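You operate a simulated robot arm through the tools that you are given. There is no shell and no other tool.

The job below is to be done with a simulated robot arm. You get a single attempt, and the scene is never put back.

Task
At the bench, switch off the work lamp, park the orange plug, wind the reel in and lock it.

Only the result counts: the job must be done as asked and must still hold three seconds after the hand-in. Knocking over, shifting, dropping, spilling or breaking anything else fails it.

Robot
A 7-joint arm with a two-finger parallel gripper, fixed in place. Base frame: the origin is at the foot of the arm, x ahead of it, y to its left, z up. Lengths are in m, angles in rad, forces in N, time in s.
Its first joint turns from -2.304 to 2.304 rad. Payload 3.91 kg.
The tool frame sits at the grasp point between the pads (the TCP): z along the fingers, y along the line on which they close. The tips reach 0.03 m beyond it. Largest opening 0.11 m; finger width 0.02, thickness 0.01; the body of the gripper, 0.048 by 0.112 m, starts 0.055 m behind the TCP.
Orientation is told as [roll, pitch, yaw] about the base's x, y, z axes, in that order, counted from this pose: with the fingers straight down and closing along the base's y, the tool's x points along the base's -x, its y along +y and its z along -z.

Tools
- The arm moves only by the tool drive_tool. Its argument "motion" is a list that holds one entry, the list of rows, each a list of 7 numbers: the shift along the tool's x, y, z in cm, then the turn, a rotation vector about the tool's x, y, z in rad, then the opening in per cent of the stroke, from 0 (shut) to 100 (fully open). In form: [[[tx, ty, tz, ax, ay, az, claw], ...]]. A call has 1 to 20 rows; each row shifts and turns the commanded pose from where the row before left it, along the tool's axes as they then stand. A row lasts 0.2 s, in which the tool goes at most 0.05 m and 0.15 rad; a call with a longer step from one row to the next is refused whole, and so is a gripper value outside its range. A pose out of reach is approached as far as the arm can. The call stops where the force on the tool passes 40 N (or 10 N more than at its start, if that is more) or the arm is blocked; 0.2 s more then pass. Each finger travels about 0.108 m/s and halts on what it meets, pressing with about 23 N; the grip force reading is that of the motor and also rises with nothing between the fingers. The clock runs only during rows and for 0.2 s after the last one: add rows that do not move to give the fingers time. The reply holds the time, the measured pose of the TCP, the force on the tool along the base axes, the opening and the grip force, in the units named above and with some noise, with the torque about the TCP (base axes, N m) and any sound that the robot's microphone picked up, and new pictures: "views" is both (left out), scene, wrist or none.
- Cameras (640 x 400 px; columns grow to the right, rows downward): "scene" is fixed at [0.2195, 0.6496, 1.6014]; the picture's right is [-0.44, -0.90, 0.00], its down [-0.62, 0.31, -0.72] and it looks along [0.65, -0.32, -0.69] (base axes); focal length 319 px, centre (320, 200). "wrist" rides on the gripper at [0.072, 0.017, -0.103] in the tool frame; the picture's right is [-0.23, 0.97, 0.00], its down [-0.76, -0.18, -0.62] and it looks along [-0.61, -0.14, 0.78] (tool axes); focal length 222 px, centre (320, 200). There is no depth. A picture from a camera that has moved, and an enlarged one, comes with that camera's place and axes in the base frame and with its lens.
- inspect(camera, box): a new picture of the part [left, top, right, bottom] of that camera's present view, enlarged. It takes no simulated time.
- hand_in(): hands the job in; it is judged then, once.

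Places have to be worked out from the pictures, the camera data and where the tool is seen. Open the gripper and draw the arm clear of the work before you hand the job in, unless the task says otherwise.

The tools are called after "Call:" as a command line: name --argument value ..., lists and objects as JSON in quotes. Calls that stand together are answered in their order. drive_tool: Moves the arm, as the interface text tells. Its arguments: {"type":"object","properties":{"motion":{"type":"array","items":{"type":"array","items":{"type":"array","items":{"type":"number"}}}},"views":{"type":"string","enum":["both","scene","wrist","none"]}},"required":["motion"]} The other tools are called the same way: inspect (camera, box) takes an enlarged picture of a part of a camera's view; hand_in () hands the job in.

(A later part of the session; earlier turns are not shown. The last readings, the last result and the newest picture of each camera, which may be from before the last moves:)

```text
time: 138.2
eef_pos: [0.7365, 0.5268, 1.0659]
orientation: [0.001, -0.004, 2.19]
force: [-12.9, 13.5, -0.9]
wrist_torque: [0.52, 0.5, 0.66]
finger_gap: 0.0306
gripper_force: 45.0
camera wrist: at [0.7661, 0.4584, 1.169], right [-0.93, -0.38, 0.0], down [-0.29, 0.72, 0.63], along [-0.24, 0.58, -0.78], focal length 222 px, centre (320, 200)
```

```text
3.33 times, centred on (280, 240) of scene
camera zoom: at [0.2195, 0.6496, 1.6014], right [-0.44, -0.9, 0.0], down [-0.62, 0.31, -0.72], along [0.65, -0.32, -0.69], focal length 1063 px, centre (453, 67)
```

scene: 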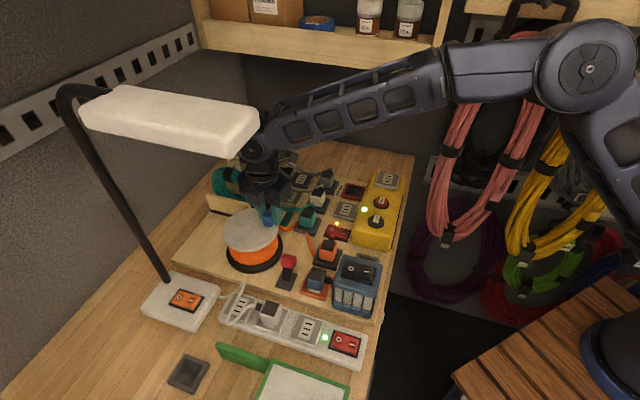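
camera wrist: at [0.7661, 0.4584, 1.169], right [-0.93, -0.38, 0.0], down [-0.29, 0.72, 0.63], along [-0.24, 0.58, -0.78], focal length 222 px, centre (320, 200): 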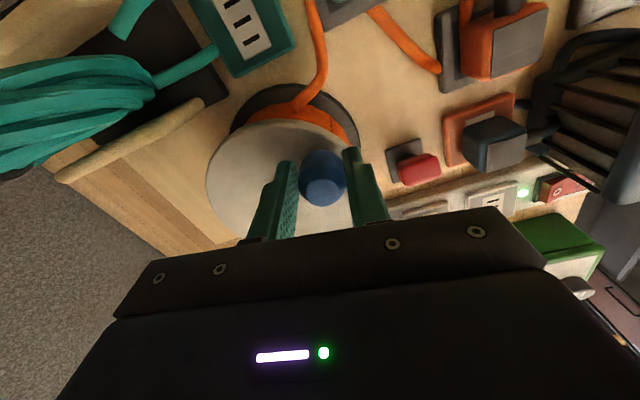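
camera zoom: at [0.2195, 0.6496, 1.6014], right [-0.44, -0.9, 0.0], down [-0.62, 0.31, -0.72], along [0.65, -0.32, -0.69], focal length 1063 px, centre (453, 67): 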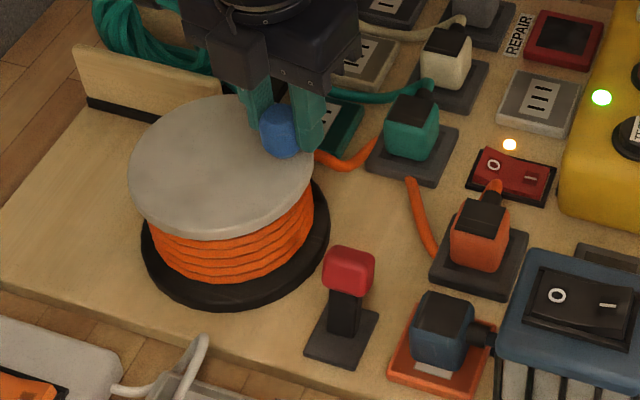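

Around 95° turned. Forces flipped sign, so the right radius is ~5 cm. Another 30° with that.

Call:
drive_tool --motion '[[[-0.05, 0.048, 0, 0, 0, 0, 0], [0.295, -0.318, 0, 0, 0, -0.0873, 0], [0.295, -0.318, 0, 0, 0, -0.0873, 0], [0.295, -0.318, 0, 0, 0, -0.0873, 0], [0.295, -0.318, 0, 0, 0, -0.0873, 0], [0.295, -0.318, 0, 0, 0, -0.0873, 0], [0.295, -0.318, 0, 0, 0, -0.0873, 0]]]'

Call:
inspect --camera "scene" --box '[200, 180, 360, 300]'

Call:
inspect --camera "wrist" --box '[200, 0, 480, 180]'

```text
time: 139.8
eef_pos: [0.7647, 0.5307, 1.0651]
orientation: [0.0, -0.003, 2.708]
force: [-5.5, 8.8, -9.2]
wrist_torque: [0.07, -0.01, 0.09]
finger_gap: 0.0306
gripper_force: 45.2
camera wrist: at [0.8235, 0.4839, 1.1691], right [-0.61, -0.79, 0.0], down [-0.62, 0.48, 0.63], along [-0.49, 0.38, -0.78], focal length 222 px, centre (320, 200)
```

scene: 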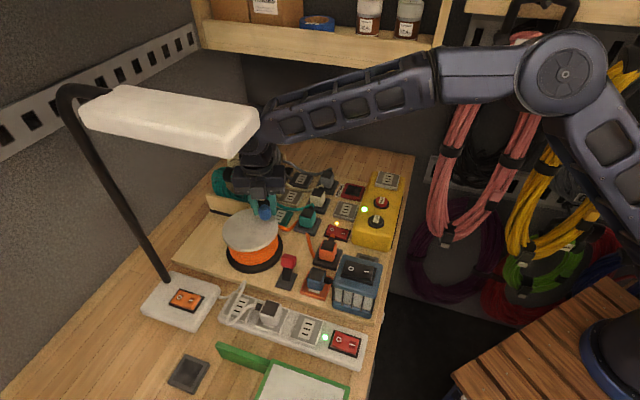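
wrist: 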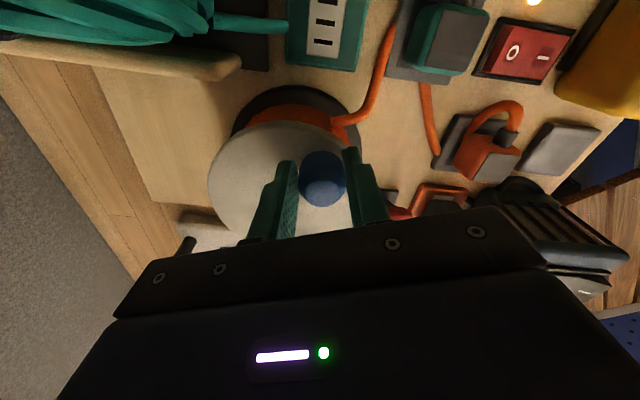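

```text
3.33 times, centred on (280, 240) of scene
camera zoom: at [0.2195, 0.6496, 1.6014], right [-0.44, -0.9, 0.0], down [-0.62, 0.31, -0.72], along [0.65, -0.32, -0.69], focal length 1063 px, centre (453, 67)
```

zoom: 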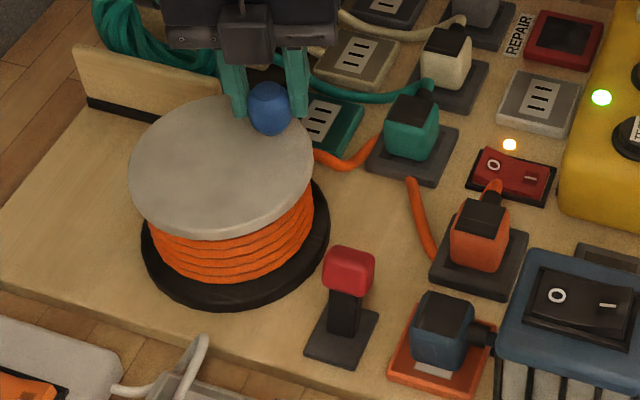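

```text
2.22 times, centred on (340, 90) of wrist
camera zoom: at [0.8235, 0.4839, 1.1691], right [-0.61, -0.79, 0.0], down [-0.62, 0.48, 0.63], along [-0.49, 0.38, -0.78], focal length 494 px, centre (276, 444)
```

zoom: 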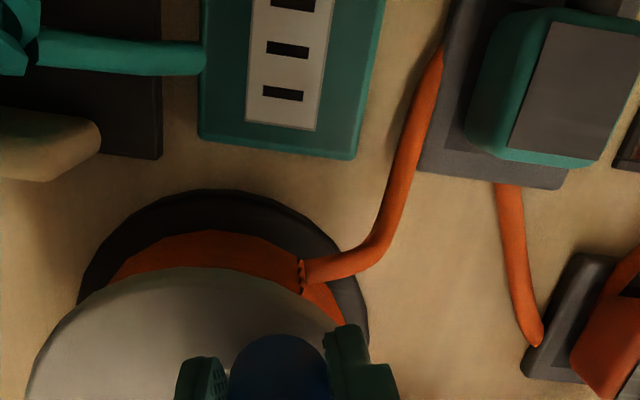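

Reel has turned ~125° counter-clockwise. I'll take the same zoom as before winding to compare the cord's slack precisely.

Call:
inspect --camera "scene" --box '[200, 170, 360, 280]'

Call:
inspect --camera "scene" --box '[270, 190, 350, 270]'

```text
3.64 times, centred on (280, 225) of scene
camera zoom: at [0.2195, 0.6496, 1.6014], right [-0.44, -0.9, 0.0], down [-0.62, 0.31, -0.72], along [0.65, -0.32, -0.69], focal length 1160 px, centre (466, 109)
```

zoom: 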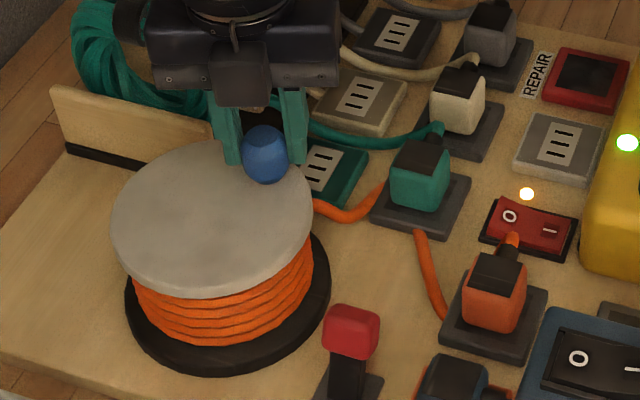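

```text
5.00 times, centred on (310, 230) of scene
camera zoom: at [0.2195, 0.6496, 1.6014], right [-0.44, -0.9, 0.0], down [-0.62, 0.31, -0.72], along [0.65, -0.32, -0.69], focal length 1595 px, centre (370, 50)
```

zoom: 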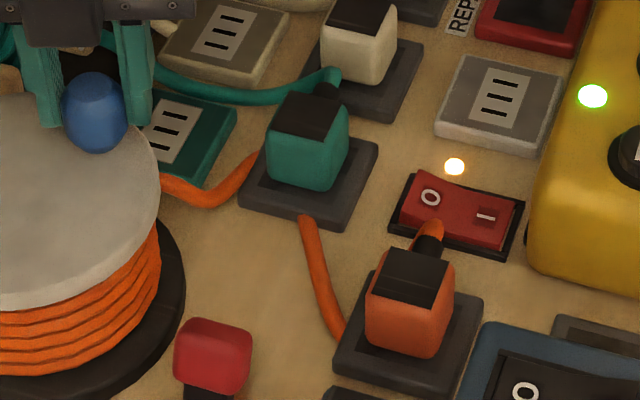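

Comparing with the picture before winding, the cord's loops have grown slightly and progressively, so counter-clockwise pays cord out. Winding in must be clockwise; reversing in wrist-synchronised steps.

Call:
drive_tool --motion '[[[-0.32, 0.295, 0, 0, 0, 0.0873, 0], [-0.32, 0.295, 0, 0, 0, 0.0873, 0], [-0.32, 0.295, 0, 0, 0, 0.0873, 0], [-0.32, 0.295, 0, 0, 0, 0.0873, 0], [-0.32, 0.295, 0, 0, 0, 0.0873, 0], [-0.32, 0.295, 0, 0, 0, 0.0873, 0], [-0.32, 0.295, 0, 0, 0, 0.0873, 0], [-0.32, 0.295, 0, 0, 0, 0.0873, 0]]]' --views "none"

```text
time: 141.6
eef_pos: [0.7304, 0.5281, 1.064]
orientation: [0.005, -0.001, 2.009]
force: [-8.2, -3.6, -5.3]
wrist_torque: [-0.47, 0.27, 0.31]
finger_gap: 0.0304
gripper_force: 45.3
```

Forces are small. Continuing clockwise another 70°.

Call:
drive_tool --motion '[[[-0.32, 0.295, 0, 0, 0, 0.0873, 0], [-0.32, 0.295, 0, 0, 0, 0.0873, 0], [-0.32, 0.295, 0, 0, 0, 0.0873, 0], [-0.32, 0.295, 0, 0, 0, 0.0873, 0], [-0.32, 0.295, 0, 0, 0, 0.0873, 0], [-0.32, 0.295, 0, 0, 0, 0.0873, 0], [-0.32, 0.295, 0, 0, 0, 0.0873, 0], [-0.32, 0.295, 0, 0, 0, 0.0873, 0], [-0.32, 0.295, 0, 0, 0, 0.0873, 0], [-0.32, 0.295, 0, 0, 0, 0.0873, 0], [-0.32, 0.295, 0, 0, 0, 0.0873, 0], [-0.32, 0.295, 0, 0, 0, 0.0873, 0], [-0.32, 0.295, 0, 0, 0, 0.0873, 0], [-0.32, 0.295, 0, 0, 0, 0.0873, 0]]]'

Call:
inspect --camera "scene" --box '[200, 170, 360, 280]'

```text
time: 144.6
eef_pos: [0.697, 0.5769, 1.0664]
orientation: [0.004, 0.001, 0.787]
force: [-23.0, -9.5, -21.7]
wrist_torque: [-0.44, 0.67, -0.44]
finger_gap: 0.0305
gripper_force: 44.9
camera wrist: at [0.6342, 0.5371, 1.1697], right [-0.53, 0.85, 0.0], down [0.67, 0.41, 0.62], along [0.53, 0.33, -0.78], focal length 222 px, centre (320, 200)
```

scene: 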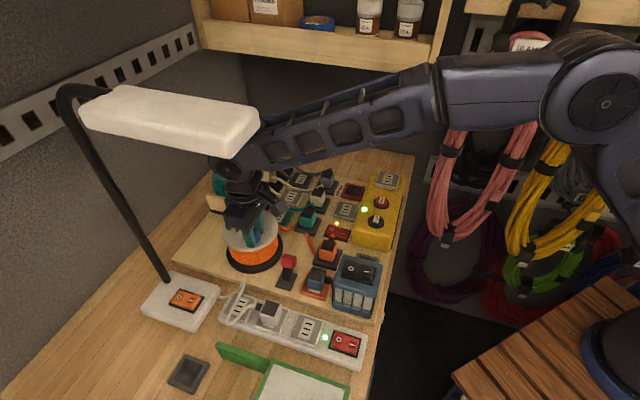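
wrist: 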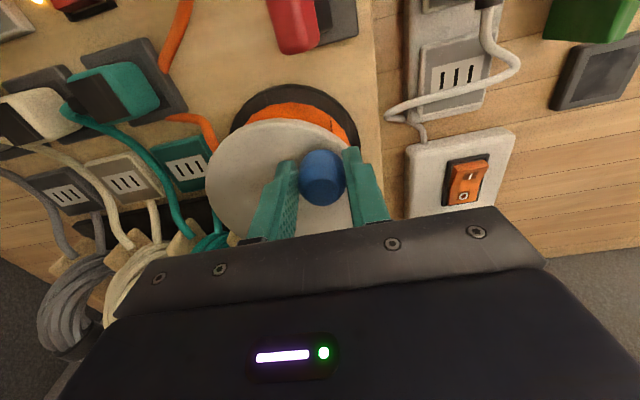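

```text
3.64 times, centred on (280, 225) of scene
camera zoom: at [0.2195, 0.6496, 1.6014], right [-0.44, -0.9, 0.0], down [-0.62, 0.31, -0.72], along [0.65, -0.32, -0.69], focal length 1160 px, centre (466, 109)
```

zoom: 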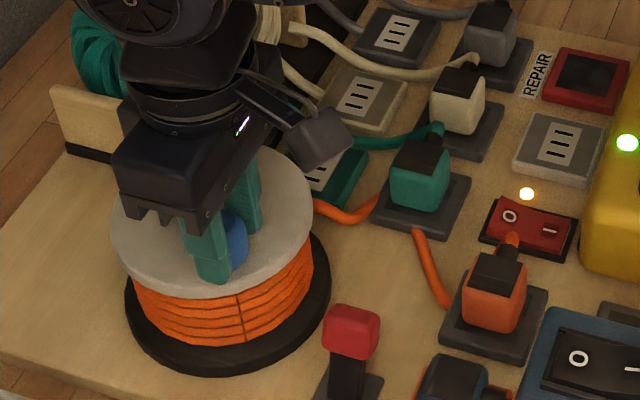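

Back near the starting angle, and the cord loops have shrunk accordingly, which confirms clockwise winds in. Re-gripping to drop the built-up force, then continuing clockwise.

Call:
drive_tool --motion '[[[0, 0, 0, 0, 0, 0, 40], [0, 0, 0, 0, 0, 0, 45], [0, 0, 0, 0, 0, 0, 45], [0, 0, 0, 0, 0, 0, 0], [0, 0, 0, 0, 0, 0, 0], [0, 0, 0, 0, 0, 0, 0]]]' --views "wrist"

Call:
inspect --camera "wrist" --box '[220, 70, 420, 230]'

```text
time: 146.0
eef_pos: [0.6978, 0.577, 1.0658]
orientation: [0.003, -0.001, 0.788]
force: [-3.5, 3.0, 3.6]
wrist_torque: [0.13, 0.17, 0.17]
finger_gap: 0.0305
gripper_force: 45.1
camera wrist: at [0.6344, 0.5369, 1.1703], right [-0.53, 0.85, 0.0], down [0.66, 0.41, 0.62], along [0.53, 0.33, -0.78], focal length 222 px, centre (320, 200)
```

wrist: 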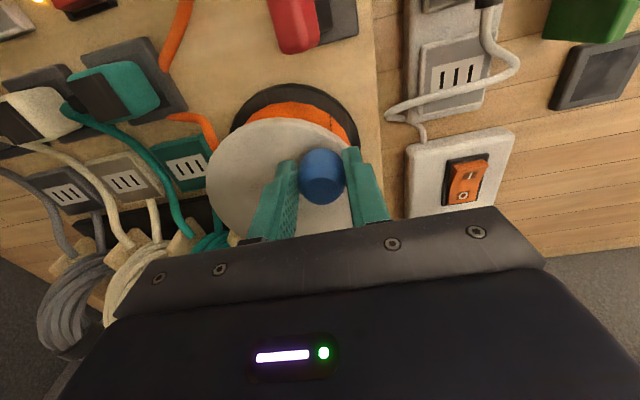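

```text
2.50 times, centred on (320, 150) of wrist
camera zoom: at [0.6344, 0.5369, 1.1703], right [-0.53, 0.85, 0.0], down [0.66, 0.41, 0.62], along [0.53, 0.33, -0.78], focal length 555 px, centre (320, 325)
```

zoom: 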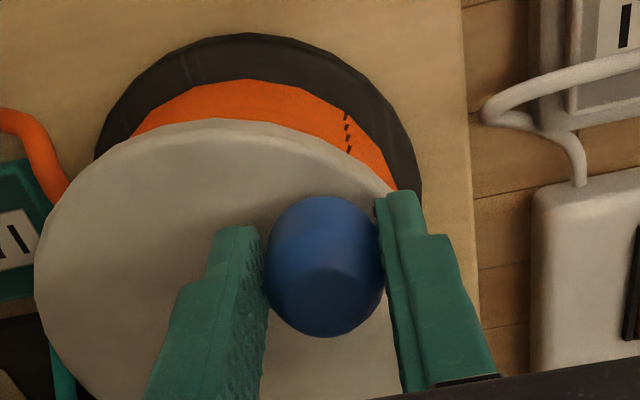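

Circle fit through the logged points: centre (0.7464, 0.5765), radius 4.9 cm. Continuing clockwise 30°.

Call:
drive_tool --motion '[[[-0.319, 0.285, 0, 0, 0, 0.0873, 0], [-0.319, 0.285, 0, 0, 0, 0.0873, 0], [-0.319, 0.285, 0, 0, 0, 0.0873, 0], [-0.319, 0.285, 0, 0, 0, 0.0873, 0], [-0.319, 0.285, 0, 0, 0, 0.0873, 0], [-0.319, 0.285, 0, 0, 0, 0.0873, 0]]]'

Call:
inspect --camera "scene" --box '[200, 170, 360, 280]'

```text
time: 147.4
eef_pos: [0.7034, 0.6004, 1.0656]
orientation: [0.002, 0.003, 0.264]
force: [-9.0, 12.6, -2.3]
wrist_torque: [0.27, 0.16, 0.33]
finger_gap: 0.0304
gripper_force: 45.0
camera wrist: at [0.6299, 0.5982, 1.1704], right [-0.04, 1.0, 0.0], down [0.78, 0.03, 0.62], along [0.62, 0.02, -0.78], focal length 222 px, centre (320, 200)
```

scene: 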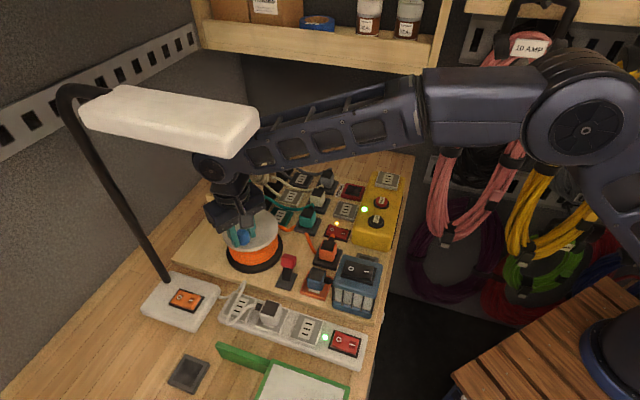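
wrist: 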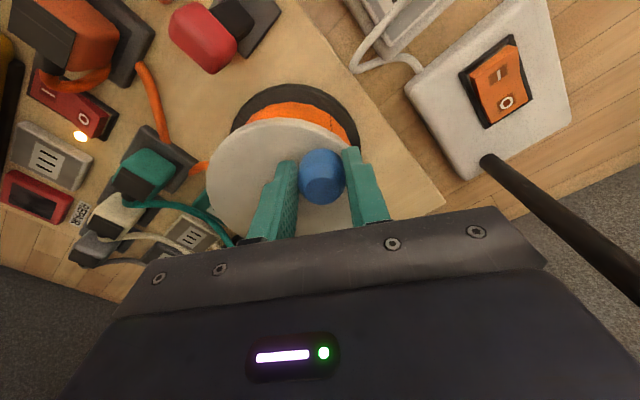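

```text
3.64 times, centred on (280, 225) of scene
camera zoom: at [0.2195, 0.6496, 1.6014], right [-0.44, -0.9, 0.0], down [-0.62, 0.31, -0.72], along [0.65, -0.32, -0.69], focal length 1160 px, centre (466, 109)
```

zoom: 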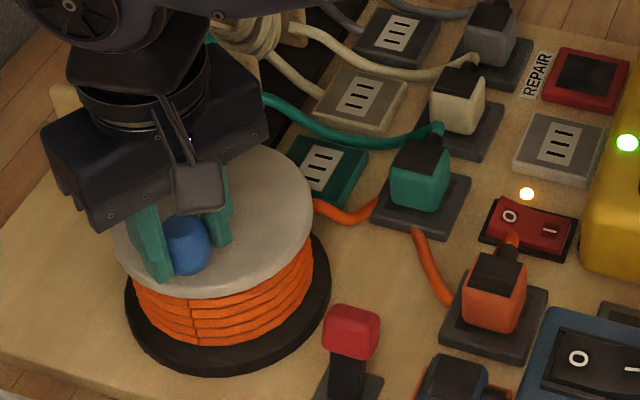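

Clockwise again tightened the cord slightly. Another 30°.

Call:
drive_tool --motion '[[[-0.319, 0.285, 0, 0, 0, 0.0873, 0], [-0.319, 0.285, 0, 0, 0, 0.0873, 0], [-0.319, 0.285, 0, 0, 0, 0.0873, 0], [-0.319, 0.285, 0, 0, 0, 0.0873, 0], [-0.319, 0.285, 0, 0, 0, 0.0873, 0], [-0.319, 0.285, 0, 0, 0, 0.0873, 0]]]'

Call:
inspect --camera "scene" --box '[200, 170, 360, 280]'

```text
time: 148.8
eef_pos: [0.7216, 0.6192, 1.0658]
orientation: [0.004, 0.001, -0.258]
force: [-4.7, 23.3, 7.8]
wrist_torque: [0.69, 0.32, 0.3]
finger_gap: 0.0298
gripper_force: 44.8
camera wrist: at [0.6564, 0.6533, 1.1704], right [0.47, 0.88, 0.0], down [0.69, -0.37, 0.62], along [0.55, -0.29, -0.78], focal length 222 px, centre (320, 200)
```

scene: 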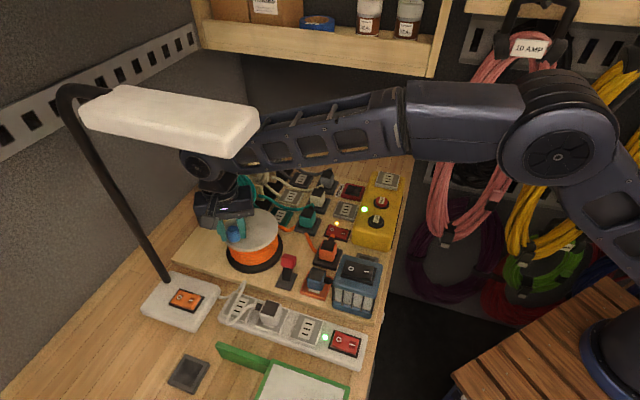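
wrist: 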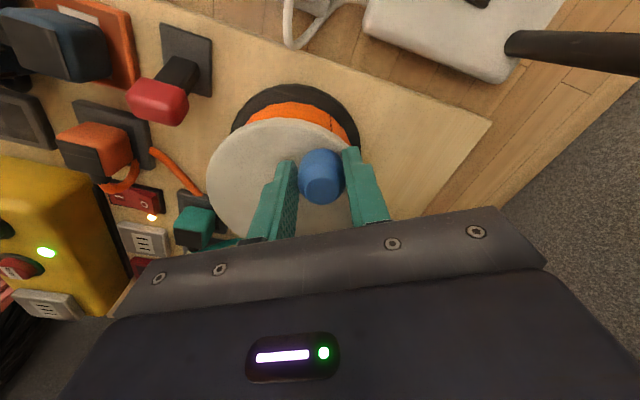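

```text
3.64 times, centred on (280, 225) of scene
camera zoom: at [0.2195, 0.6496, 1.6014], right [-0.44, -0.9, 0.0], down [-0.62, 0.31, -0.72], along [0.65, -0.32, -0.69], focal length 1160 px, centre (466, 109)
```

zoom: 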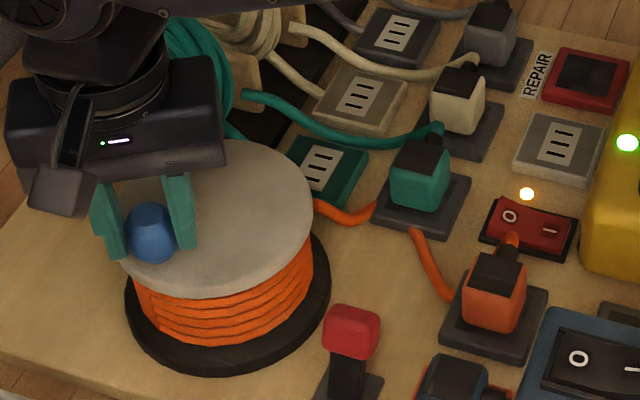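

Now at about 120°. There's ~22 N outward, so I'll add a ~1 mm outward correction and continue with 8° steps toward 90°.

Call:
drive_tool --motion '[[[0.08, 0.08, 0, 0, 0, 0, 0], [-0.53, 0.448, 0, 0, 0, 0.1396, 0], [-0.53, 0.448, 0, 0, 0, 0.1396, 0], [-0.53, 0.448, 0, 0, 0, 0.1396, 0], [-0.53, 0.448, 0, 0, 0, 0.1396, 0]]]'

Call:
inspect --camera "scene" --box '[200, 170, 360, 280]'

```text
time: 150.0
eef_pos: [0.7483, 0.6255, 1.0659]
orientation: [0.0, 0.006, -0.818]
force: [-13.1, 8.1, 10.0]
wrist_torque: [0.01, 0.4, -0.64]
finger_gap: 0.0305
gripper_force: 45.4
camera wrist: at [0.7116, 0.6894, 1.1705], right [0.87, 0.5, 0.0], down [0.39, -0.68, 0.62], along [0.31, -0.54, -0.78], focal length 222 px, centre (320, 200)
```

scene: 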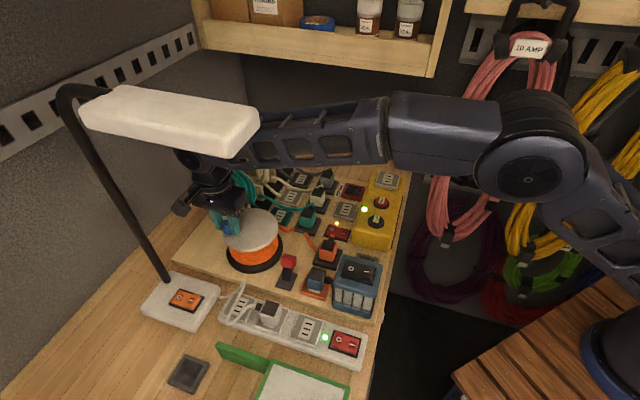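
wrist: 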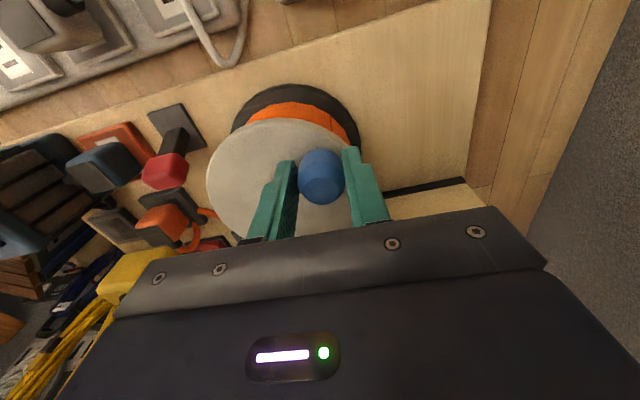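

```text
3.64 times, centred on (280, 225) of scene
camera zoom: at [0.2195, 0.6496, 1.6014], right [-0.44, -0.9, 0.0], down [-0.62, 0.31, -0.72], along [0.65, -0.32, -0.69], focal length 1160 px, centre (466, 109)
```

zoom: 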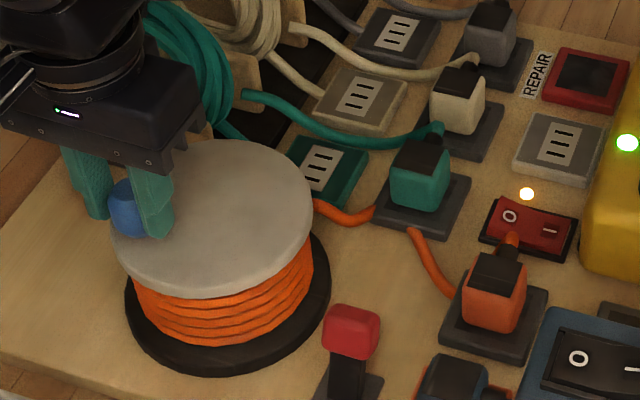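

At ~88° now. Continuing clockwise onto the far side, checking that the arm still reaches.

Call:
drive_tool --motion '[[[-0.53, 0.448, 0, 0, 0, 0.1396, 0], [-0.53, 0.448, 0, 0, 0, 0.1396, 0], [-0.53, 0.448, 0, 0, 0, 0.1396, 0], [0, 0, 0, 0, 0, 0, 0]]]' --views "none"

```text
time: 151.0
eef_pos: [0.7686, 0.6203, 1.0653]
orientation: [0.0, 0.004, -1.237]
force: [-17.1, 14.7, 22.8]
wrist_torque: [0.58, 0.51, -1.04]
finger_gap: 0.0305
gripper_force: 44.8
```

Still in reach at 63°. The translation is a little ahead of the wrist rotation, so I'll back it off 1 mm and continue.

Call:
drive_tool --motion '[[[0.08, -0.065, -0.08, 0, 0, 0, 0], [-0.52, 0.44, 0, 0, 0, 0.1396, 0], [-0.52, 0.44, 0, 0, 0, 0.1396, 0], [-0.52, 0.44, 0, 0, 0, 0.1396, 0], [0, 0, 0, 0, 0, 0, 0]]]' --views "none"

```text
time: 152.2
eef_pos: [0.7852, 0.6067, 1.0666]
orientation: [-0.004, 0.002, -1.657]
force: [-6.9, 8.8, 22.7]
wrist_torque: [0.01, 0.25, -0.56]
finger_gap: 0.0308
gripper_force: 44.6
```

The farthest point is passed and reach is fine. Relieving the vertical load a little and continuing.

Call:
drive_tool --motion '[[[0.04, -0.03, -0.12, 0, 0, 0, 0], [-0.52, 0.44, 0, 0, 0, 0.1396, 0], [-0.52, 0.44, 0, 0, 0, 0.1396, 0], [-0.52, 0.44, 0, 0, 0, 0.1396, 0], [-0.52, 0.44, 0, 0, 0, 0.1396, 0], [0, 0, 0, 0, 0, 0, 0]]]'

Call:
inspect --camera "scene" --box '[200, 170, 360, 280]'

```text
time: 153.6
eef_pos: [0.7956, 0.5832, 1.0662]
orientation: [-0.004, 0.001, -2.215]
force: [14.2, -4.1, -4.8]
wrist_torque: [0.06, -0.58, 0.22]
finger_gap: 0.0309
gripper_force: 45.2
camera wrist: at [0.8523, 0.6296, 1.17], right [0.64, -0.77, 0.0], down [-0.6, -0.5, 0.62], along [-0.48, -0.4, -0.78], focal length 222 px, centre (320, 200)
```

scene: 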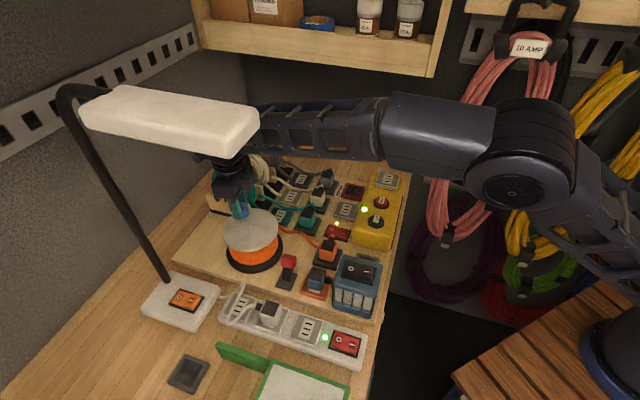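
wrist: 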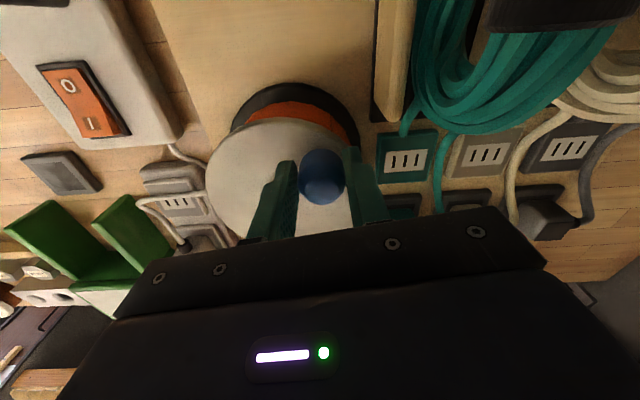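

```text
3.64 times, centred on (280, 225) of scene
camera zoom: at [0.2195, 0.6496, 1.6014], right [-0.44, -0.9, 0.0], down [-0.62, 0.31, -0.72], along [0.65, -0.32, -0.69], focal length 1160 px, centre (466, 109)
```

zoom: 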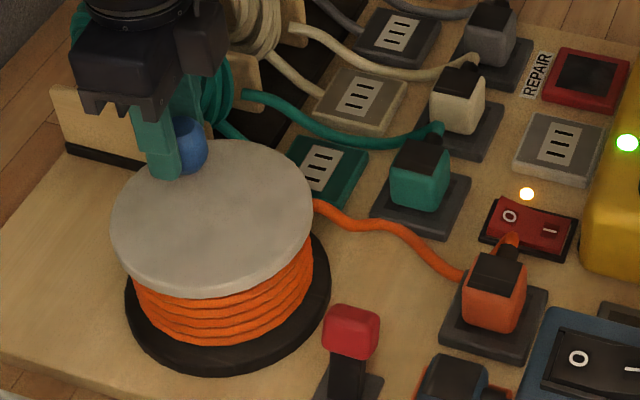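

The cord is now clearly shortening and has pulled clear of the teal dock. The wrist is far round, so I'll release, spin the gripper half a turn in place around the knob, and re-grip.

Call:
drive_tool --motion '[[[0, 0, 0, 0, 0, 0, 45], [0, 0, 0, 0, 0, 0, 45], [0, 0, 0, 0, 0, -0.1428, 45], [0, 0, 0, 0, 0, -0.1428, 45], [0, 0, 0, 0, 0, -0.1428, 45], [0, 0, 0, 0, 0, -0.1428, 45], [0, 0, 0, 0, 0, -0.1428, 45], [0, 0, 0, 0, 0, -0.1428, 45], [0, 0, 0, 0, 0, -0.1428, 45], [0, 0, 0, 0, 0, -0.1428, 45], [0, 0, 0, 0, 0, -0.1428, 45], [0, 0, 0, 0, 0, -0.1428, 45], [0, 0, 0, 0, 0, -0.1428, 45], [0, 0, 0, 0, 0, -0.1428, 45]]]'

Call:
inspect --camera "scene" --box '[200, 170, 360, 280]'

```text
time: 156.6
eef_pos: [0.7944, 0.5834, 1.0666]
orientation: [-0.001, 0.003, -0.497]
force: [-0.1, 0.4, 0.6]
wrist_torque: [-0.01, -0.04, 0.04]
finger_gap: 0.0496
gripper_force: 0.1
camera wrist: at [0.7389, 0.6328, 1.1717], right [0.66, 0.75, 0.0], down [0.59, -0.52, 0.62], along [0.46, -0.41, -0.78], focal length 222 px, centre (320, 200)
```

scene: 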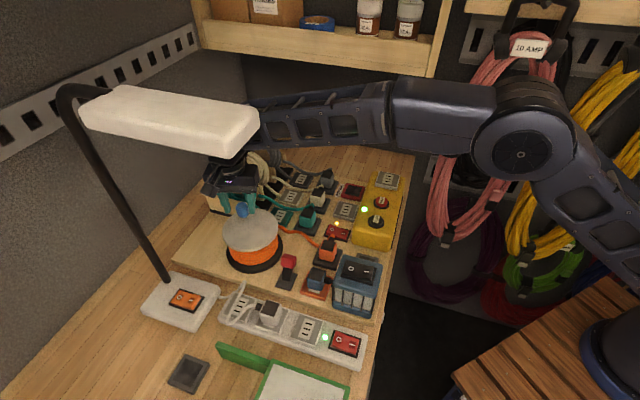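
wrist: 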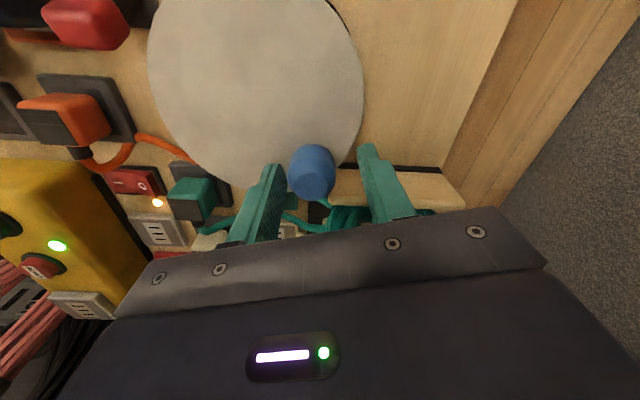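

```text
3.64 times, centred on (280, 225) of scene
camera zoom: at [0.2195, 0.6496, 1.6014], right [-0.44, -0.9, 0.0], down [-0.62, 0.31, -0.72], along [0.65, -0.32, -0.69], focal length 1160 px, centre (466, 109)
```

zoom: 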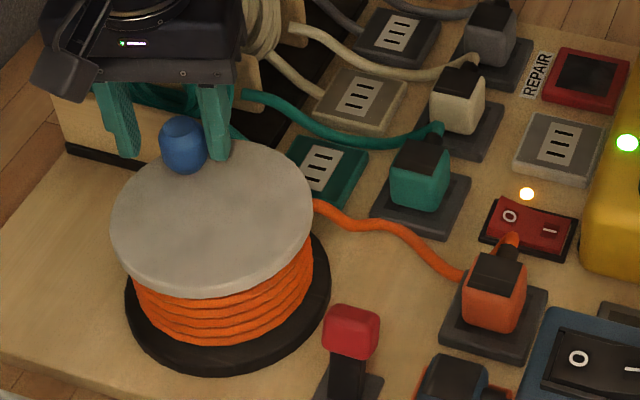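

The reel held its position when released. Re-centring 2 mm on the knob, finishing the half turn, and gripping again.

Call:
drive_tool --motion '[[[0.24, -0.24, 0, 0, 0, 0, 45], [0, 0, 0, 0, 0, -0.1428, 45], [0, 0, 0, 0, 0, -0.1428, 45], [0, 0, 0, 0, 0, -0.1428, 45], [0, 0, 0, 0, 0, -0.1428, 45], [0, 0, 0, 0, 0, -0.1428, 45], [0, 0, 0, 0, 0, -0.1428, 45], [0, 0, 0, 0, 0, -0.1428, 45], [0, 0, 0, 0, 0, -0.1428, 45], [0, 0, 0, 0, 0, -0.1428, 45], [0, 0, 0, 0, 0, -0.1428, 45], [0, 0, 0, 0, 0, 0, 45], [0, 0, 0, 0, 0, 0, 15], [0, 0, 0, 0, 0, 0, 0], [0, 0, 0, 0, 0, 0, 0]]]'

```text
time: 159.8
eef_pos: [0.7935, 0.5811, 1.0676]
orientation: [0.001, 0.0, 0.927]
force: [33.5, -5.7, 2.0]
wrist_torque: [-0.2, -1.14, 0.4]
finger_gap: 0.0302
gripper_force: 45.6
camera wrist: at [0.7371, 0.5334, 1.1709], right [-0.64, 0.77, 0.0], down [0.6, 0.5, 0.62], along [0.48, 0.4, -0.78], focal length 222 px, centre (320, 200)
```

scene: 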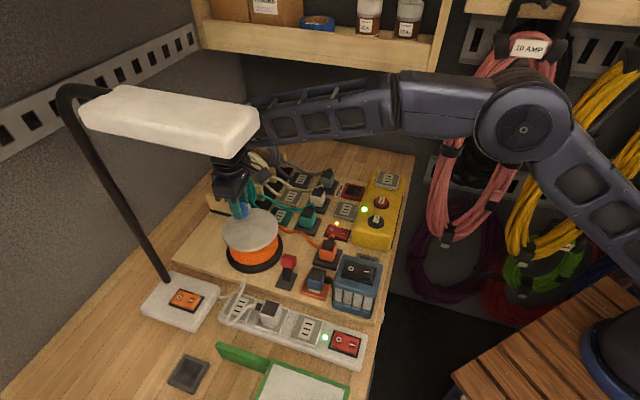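
wrist: 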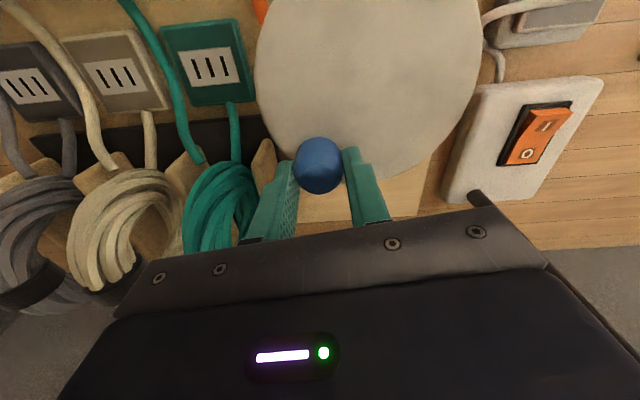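

Gripped, but ~33 N pushes the tool outward; relaxing 2.5 mm that way, then turning on clockwise in small amounts while watching the cord closely.

Call:
drive_tool --motion '[[[-0.15, -0.2, 0, 0, 0, 0, 0], [0, 0, 0, 0, 0, 0, 0], [0.54, -0.428, 0, 0, 0, 0.1396, 0], [0.54, -0.428, 0, 0, 0, 0.1396, 0], [0.54, -0.428, 0, 0, 0, 0.1396, 0]]]' --views "none"

Call:
inspect --camera "scene" --box '[200, 170, 360, 280]'

```text
time: 161.0
eef_pos: [0.7926, 0.5626, 1.066]
orientation: [0.004, -0.002, 0.506]
force: [26.6, 5.8, 4.6]
wrist_torque: [0.41, -1.1, -0.62]
finger_gap: 0.0304
gripper_force: 45.1
```

```text
3.64 times, centred on (280, 225) of scene
camera zoom: at [0.2195, 0.6496, 1.6014], right [-0.44, -0.9, 0.0], down [-0.62, 0.31, -0.72], along [0.65, -0.32, -0.69], focal length 1160 px, centre (466, 109)
```

zoom: 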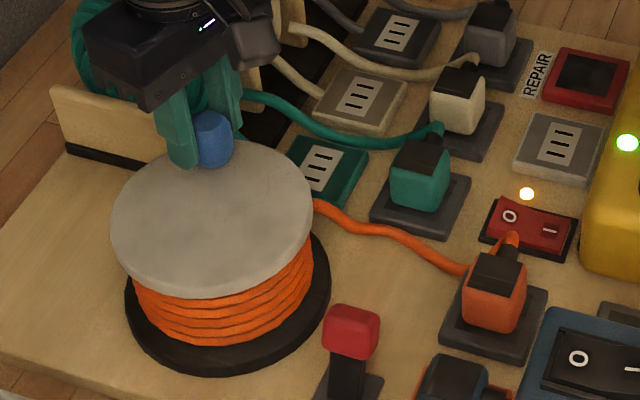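

The cord is getting straighter and the net resistance is still nil. Adding an outward correction and continuing three more steps.

Call:
drive_tool --motion '[[[-0.12, -0.12, 0, 0, 0, 0, 0], [0.53, -0.42, 0, 0, 0, 0.1396, 0], [0.53, -0.42, 0, 0, 0, 0.1396, 0], [0.53, -0.42, 0, 0, 0, 0.1396, 0]]]' --views "none"

Call:
inspect --camera "scene" --box '[200, 170, 360, 280]'

```text
time: 162.0
eef_pos: [0.7831, 0.5447, 1.0673]
orientation: [0.002, 0.003, 0.089]
force: [-2.9, -10.3, 11.3]
wrist_torque: [-0.44, 0.02, 0.51]
finger_gap: 0.0305
gripper_force: 44.8
```

```text
3.64 times, centred on (280, 225) of scene
camera zoom: at [0.2195, 0.6496, 1.6014], right [-0.44, -0.9, 0.0], down [-0.62, 0.31, -0.72], along [0.65, -0.32, -0.69], focal length 1160 px, centre (466, 109)
```

zoom: 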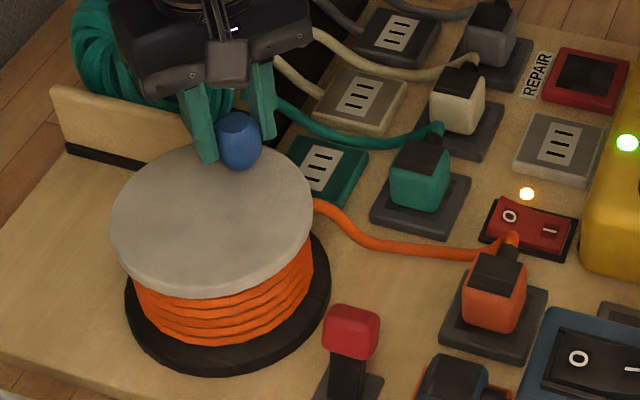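

The cord now runs directly from reel to plug with a modest sag. Continuing two steps at a time.

Call:
drive_tool --motion '[[[0.53, -0.42, 0, 0, 0, 0.1396, 0], [0.53, -0.42, 0, 0, 0, 0.1396, 0], [0, 0, 0, 0, 0, 0, 0]]]' --views "none"

Call:
inspect --camera "scene" --box '[200, 170, 360, 280]'

```text
time: 162.8
eef_pos: [0.7727, 0.5355, 1.0659]
orientation: [0.001, 0.004, -0.189]
force: [1.8, 3.7, -3.3]
wrist_torque: [0.22, -0.06, -0.23]
finger_gap: 0.0305
gripper_force: 45.2
```

```text
3.64 times, centred on (280, 225) of scene
camera zoom: at [0.2195, 0.6496, 1.6014], right [-0.44, -0.9, 0.0], down [-0.62, 0.31, -0.72], along [0.65, -0.32, -0.69], focal length 1160 px, centre (466, 109)
```

zoom: 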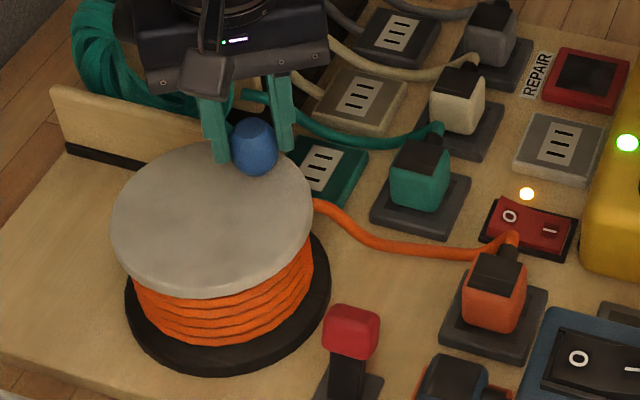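

Call:
drive_tool --motion '[[[0.53, -0.42, 0, 0, 0, 0.1396, 0], [0.53, -0.42, 0, 0, 0, 0.1396, 0], [0.53, -0.42, 0, 0, 0, 0.1396, 0], [0, 0, 0, 0, 0, 0, 0]]]' --views "none"

Call:
inspect --camera "scene" --box '[200, 170, 360, 280]'

```text
time: 163.8
eef_pos: [0.7535, 0.5285, 1.067]
orientation: [-0.003, 0.004, -0.611]
force: [5.1, -9.8, -6.2]
wrist_torque: [-0.44, -0.15, -0.23]
finger_gap: 0.0307
gripper_force: 45.0
```

```text
3.64 times, centred on (280, 225) of scene
camera zoom: at [0.2195, 0.6496, 1.6014], right [-0.44, -0.9, 0.0], down [-0.62, 0.31, -0.72], along [0.65, -0.32, -0.69], focal length 1160 px, centre (466, 109)
```

zoom: 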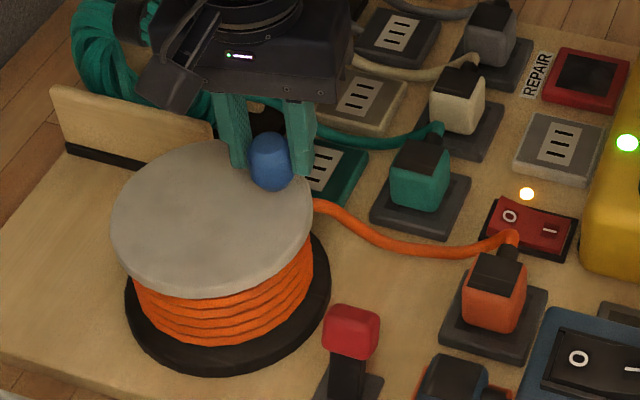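

Call:
drive_tool --motion '[[[0.53, -0.42, 0, 0, 0, 0.1396, 0], [0.53, -0.42, 0, 0, 0, 0.1396, 0], [0.53, -0.42, 0, 0, 0, 0.1396, 0], [0, 0, 0, 0, 0, 0, 0]]]' --views "none"

Call:
inspect --camera "scene" --box '[200, 170, 360, 280]'

```text
time: 164.8
eef_pos: [0.7354, 0.53, 1.0667]
orientation: [-0.005, 0.002, -1.031]
force: [-2.5, -34.2, -17.0]
wrist_torque: [-1.27, 0.06, -0.24]
finger_gap: 0.0306
gripper_force: 45.4
```

```text
3.64 times, centred on (280, 225) of scene
camera zoom: at [0.2195, 0.6496, 1.6014], right [-0.44, -0.9, 0.0], down [-0.62, 0.31, -0.72], along [0.65, -0.32, -0.69], focal length 1160 px, centre (466, 109)
```

zoom: 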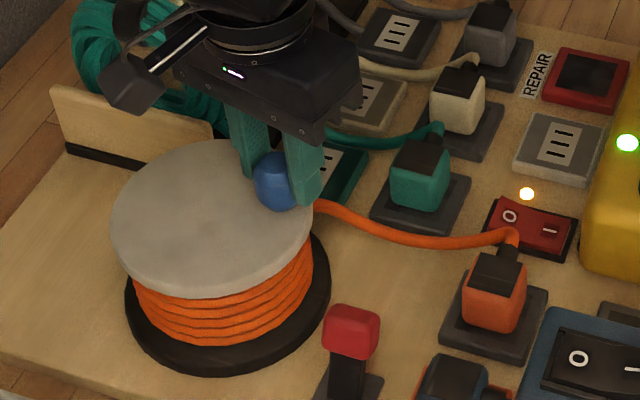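

The cord sag keeps shrinking. Correcting ~2 mm outward and continuing.

Call:
drive_tool --motion '[[[-0.14, -0.14, 0.06, 0, 0, 0, 0], [0.53, -0.42, 0, 0, 0, 0.1396, 0], [0.53, -0.42, 0, 0, 0, 0.1396, 0], [0.53, -0.42, 0, 0, 0, 0.1396, 0], [0, 0, 0, 0, 0, 0, 0]]]' --views "none"

Call:
inspect --camera "scene" --box '[200, 170, 360, 280]'

```text
time: 166.0
eef_pos: [0.7161, 0.5392, 1.0669]
orientation: [-0.001, 0.004, -1.447]
force: [9.2, -7.2, -5.9]
wrist_torque: [-0.31, -0.38, -0.58]
finger_gap: 0.0303
gripper_force: 45.5
```

```text
3.64 times, centred on (280, 225) of scene
camera zoom: at [0.2195, 0.6496, 1.6014], right [-0.44, -0.9, 0.0], down [-0.62, 0.31, -0.72], along [0.65, -0.32, -0.69], focal length 1160 px, centre (466, 109)
```

zoom: 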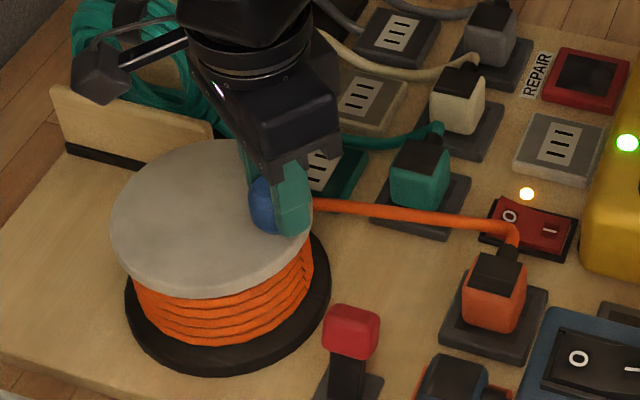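

The cord is now straight from the reel to the plug. Checking closely before going any further.

Call:
inspect --camera "scene" --box '[270, 200, 350, 270]'

Call:
inspect --camera "wrist" --box '[0, 0, 640, 260]'

Call:
inspect --camera "scene" --box '[308, 230, 348, 266]'

```text
5.71 times, centred on (310, 235) of scene
camera zoom: at [0.2195, 0.6496, 1.6014], right [-0.44, -0.9, 0.0], down [-0.62, 0.31, -0.72], along [0.65, -0.32, -0.69], focal length 1822 px, centre (377, 0)
```

zoom: 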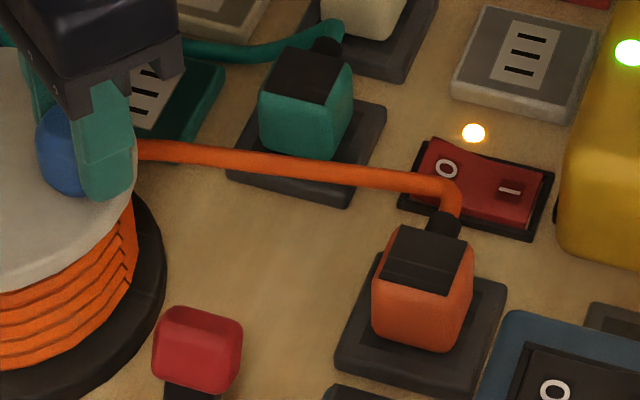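

```text
1.00 times, centred on (320, 130) of wrist (not enlarged: the box is as wide or as high as the picture)
camera zoom: at [0.7242, 0.6119, 1.1714], right [0.99, -0.11, 0.0], down [-0.08, -0.78, 0.62], along [-0.07, -0.62, -0.78], focal length 222 px, centre (320, 270)
```

zoom: 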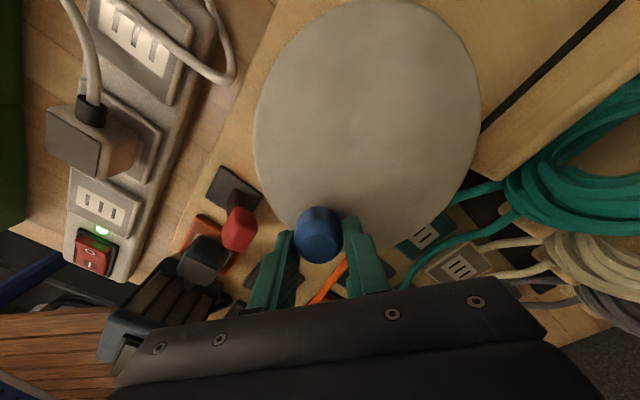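

```text
11.11 times, centred on (328, 248) of scene
camera zoom: at [0.2195, 0.6496, 1.6014], right [-0.44, -0.9, 0.0], down [-0.62, 0.31, -0.72], along [0.65, -0.32, -0.69], focal length 3544 px, centre (231, -333)
```

zoom: 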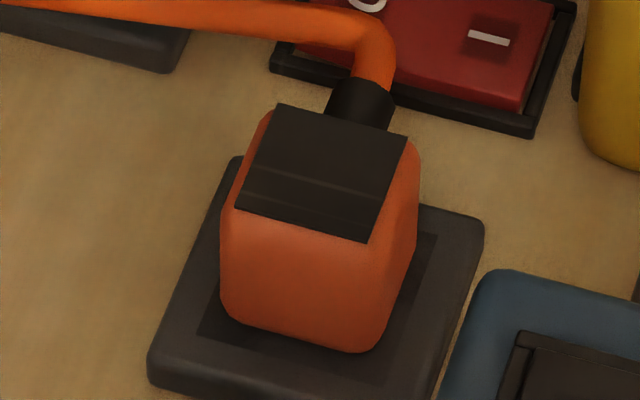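

It looks taut, and the drum load is still about zero. One small 4° step to check for resistance, stopping there if it loads up.

Call:
drive_tool --motion '[[[0.265, -0.21, 0, 0, 0, 0.0698, 0], [0, 0, 0, 0, 0, 0, 0]]]' --views "none"

Call:
inspect --camera "scene" --box '[270, 200, 350, 270]'

```text
time: 166.6
eef_pos: [0.7147, 0.5411, 1.0679]
orientation: [-0.002, 0.003, -1.517]
force: [16.3, -2.9, -4.0]
wrist_torque: [-0.04, -0.5, 0.21]
finger_gap: 0.0303
gripper_force: 45.2
```

```text
5.71 times, centred on (310, 235) of scene
camera zoom: at [0.2195, 0.6496, 1.6014], right [-0.44, -0.9, 0.0], down [-0.62, 0.31, -0.72], along [0.65, -0.32, -0.69], focal length 1822 px, centre (377, 0)
```

zoom: 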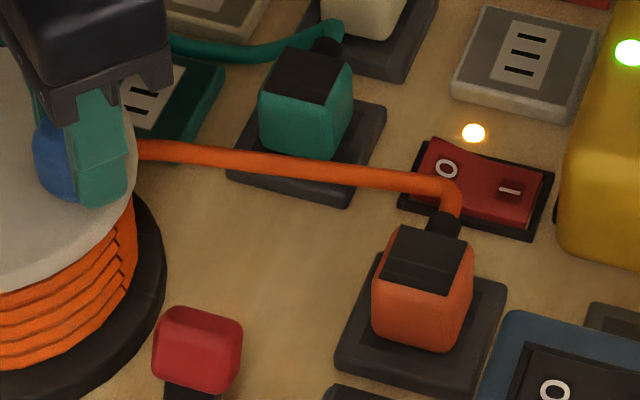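

Now the drum resists with ~0.9 N·m, so the cord is taut (~16 N). I'll back off ~2.5° to take the strain off the plug, then release the knob.

Call:
drive_tool --motion '[[[-0.17, 0.135, 0, 0, 0, -0.0436, 0], [0, 0, 0, 0, 0, 0, 0]]]' --views "none"

Call:
inspect --camera "scene" --box '[270, 200, 350, 270]'

```text
time: 167.2
eef_pos: [0.7152, 0.5389, 1.0664]
orientation: [-0.001, 0.0, -1.473]
force: [23.1, -0.9, -1.2]
wrist_torque: [-0.13, -0.78, -0.88]
finger_gap: 0.0307
gripper_force: 45.0
```

```text
5.71 times, centred on (310, 235) of scene
camera zoom: at [0.2195, 0.6496, 1.6014], right [-0.44, -0.9, 0.0], down [-0.62, 0.31, -0.72], along [0.65, -0.32, -0.69], focal length 1822 px, centre (377, 0)
```

zoom: 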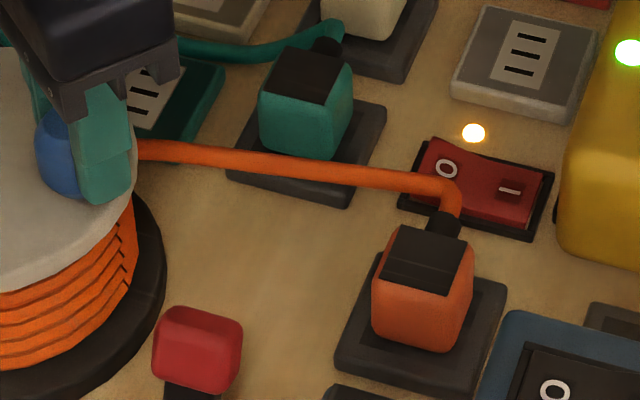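

No net load on the drum now and the cord stays straight. Releasing the knob, rising, and checking that the reel and plug stay put.

Call:
drive_tool --motion '[[[0, 0, 0, 0, 0, 0, 45], [0, 0, 0, 0, 0, 0, 45], [0, 0, 0, 0, 0, 0, 45], [0, 0, -3.0, 0, 0, 0, 45], [0, 0, -3.5, 0, 0, 0, 45], [0, 0, 0, 0, 0, 0, 45]]]'

Call:
inspect --camera "scene" --box '[200, 170, 360, 280]'

```text
time: 168.6
eef_pos: [0.7135, 0.5403, 1.1325]
orientation: [-0.003, 0.001, -1.47]
force: [0.0, -0.5, -0.2]
wrist_torque: [-0.01, -0.01, -0.02]
finger_gap: 0.0493
gripper_force: 0.2
camera wrist: at [0.7241, 0.6137, 1.2367], right [0.99, -0.13, 0.0], down [-0.1, -0.78, 0.62], along [-0.08, -0.62, -0.78], focal length 222 px, centre (320, 200)
```

scene: 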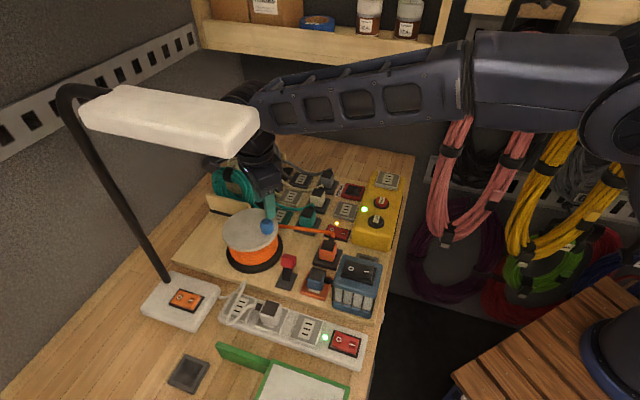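
wrist: 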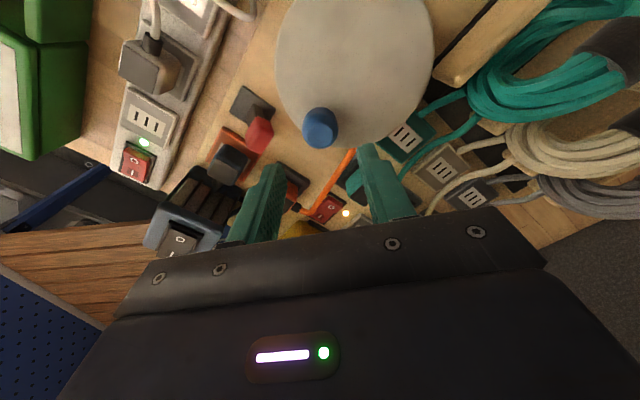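

```text
3.64 times, centred on (280, 225) of scene
camera zoom: at [0.2195, 0.6496, 1.6014], right [-0.44, -0.9, 0.0], down [-0.62, 0.31, -0.72], along [0.65, -0.32, -0.69], focal length 1160 px, centre (466, 109)
```

zoom: 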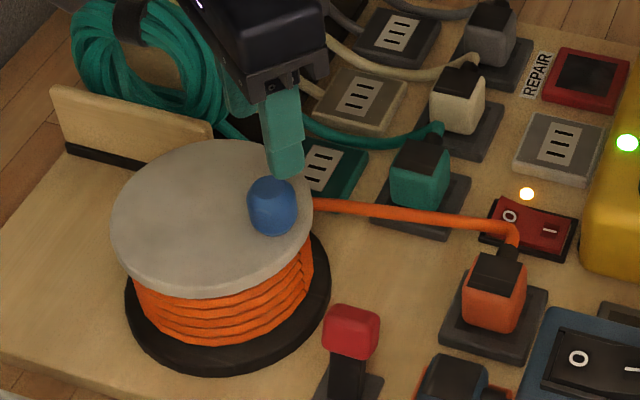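

Everything holds. Turning the wrist back and closing the fingers for the lever.

Call:
drive_tool --motion '[[[0, 0, 0, 0, 0, -0.1411, 0], [0, 0, 0, 0, 0, -0.1411, 0], [0, 0, 0, 0, 0, -0.1411, 0], [0, 0, 0, 0, 0, -0.1411, 0], [0, 0, 0, 0, 0, -0.1411, 0], [0, 0, 0, 0, 0, -0.1411, 0], [0, 0, 0, 0, 0, -0.1411, 0], [0, 0, 0, 0, 0, -0.1411, 0], [0, 0, 0, 0, 0, -0.1411, 0], [0, 0, 0, 0, 0, -0.1411, 0], [0, 0, 0, 0, 0, -0.1411, 0], [0, 0, 0, 0, 0, -0.1411, 0], [0, 0, 0, 0, 0, -0.1411, 0], [0, 0, 0, 0, 0, -0.1411, 0], [0, 0, 0, 0, 0, -0.1411, 0], [0, 0, 0, 0, 0, -0.1411, 0], [0, 0, 0, 0, 0, 0, 0]]]' --views "wrist"

```text
time: 172.2
eef_pos: [0.7138, 0.5404, 1.131]
orientation: [0.004, 0.0, 0.784]
force: [-1.9, 0.5, -0.3]
wrist_torque: [-0.03, -0.01, -0.02]
finger_gap: 0.0
gripper_force: 23.3
camera wrist: at [0.6513, 0.5004, 1.2359], right [-0.53, 0.85, 0.0], down [0.67, 0.41, 0.62], along [0.53, 0.33, -0.78], focal length 222 px, centre (320, 200)
```

wrist: 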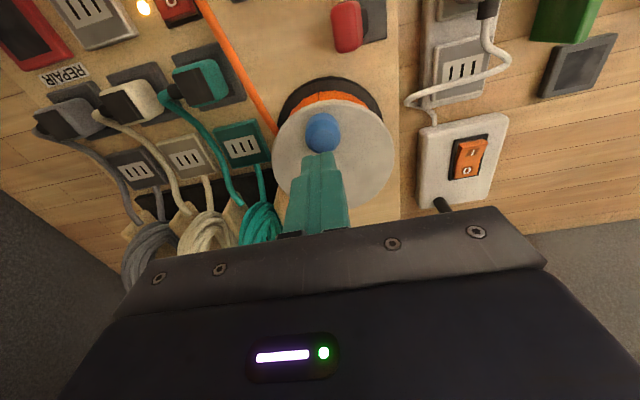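

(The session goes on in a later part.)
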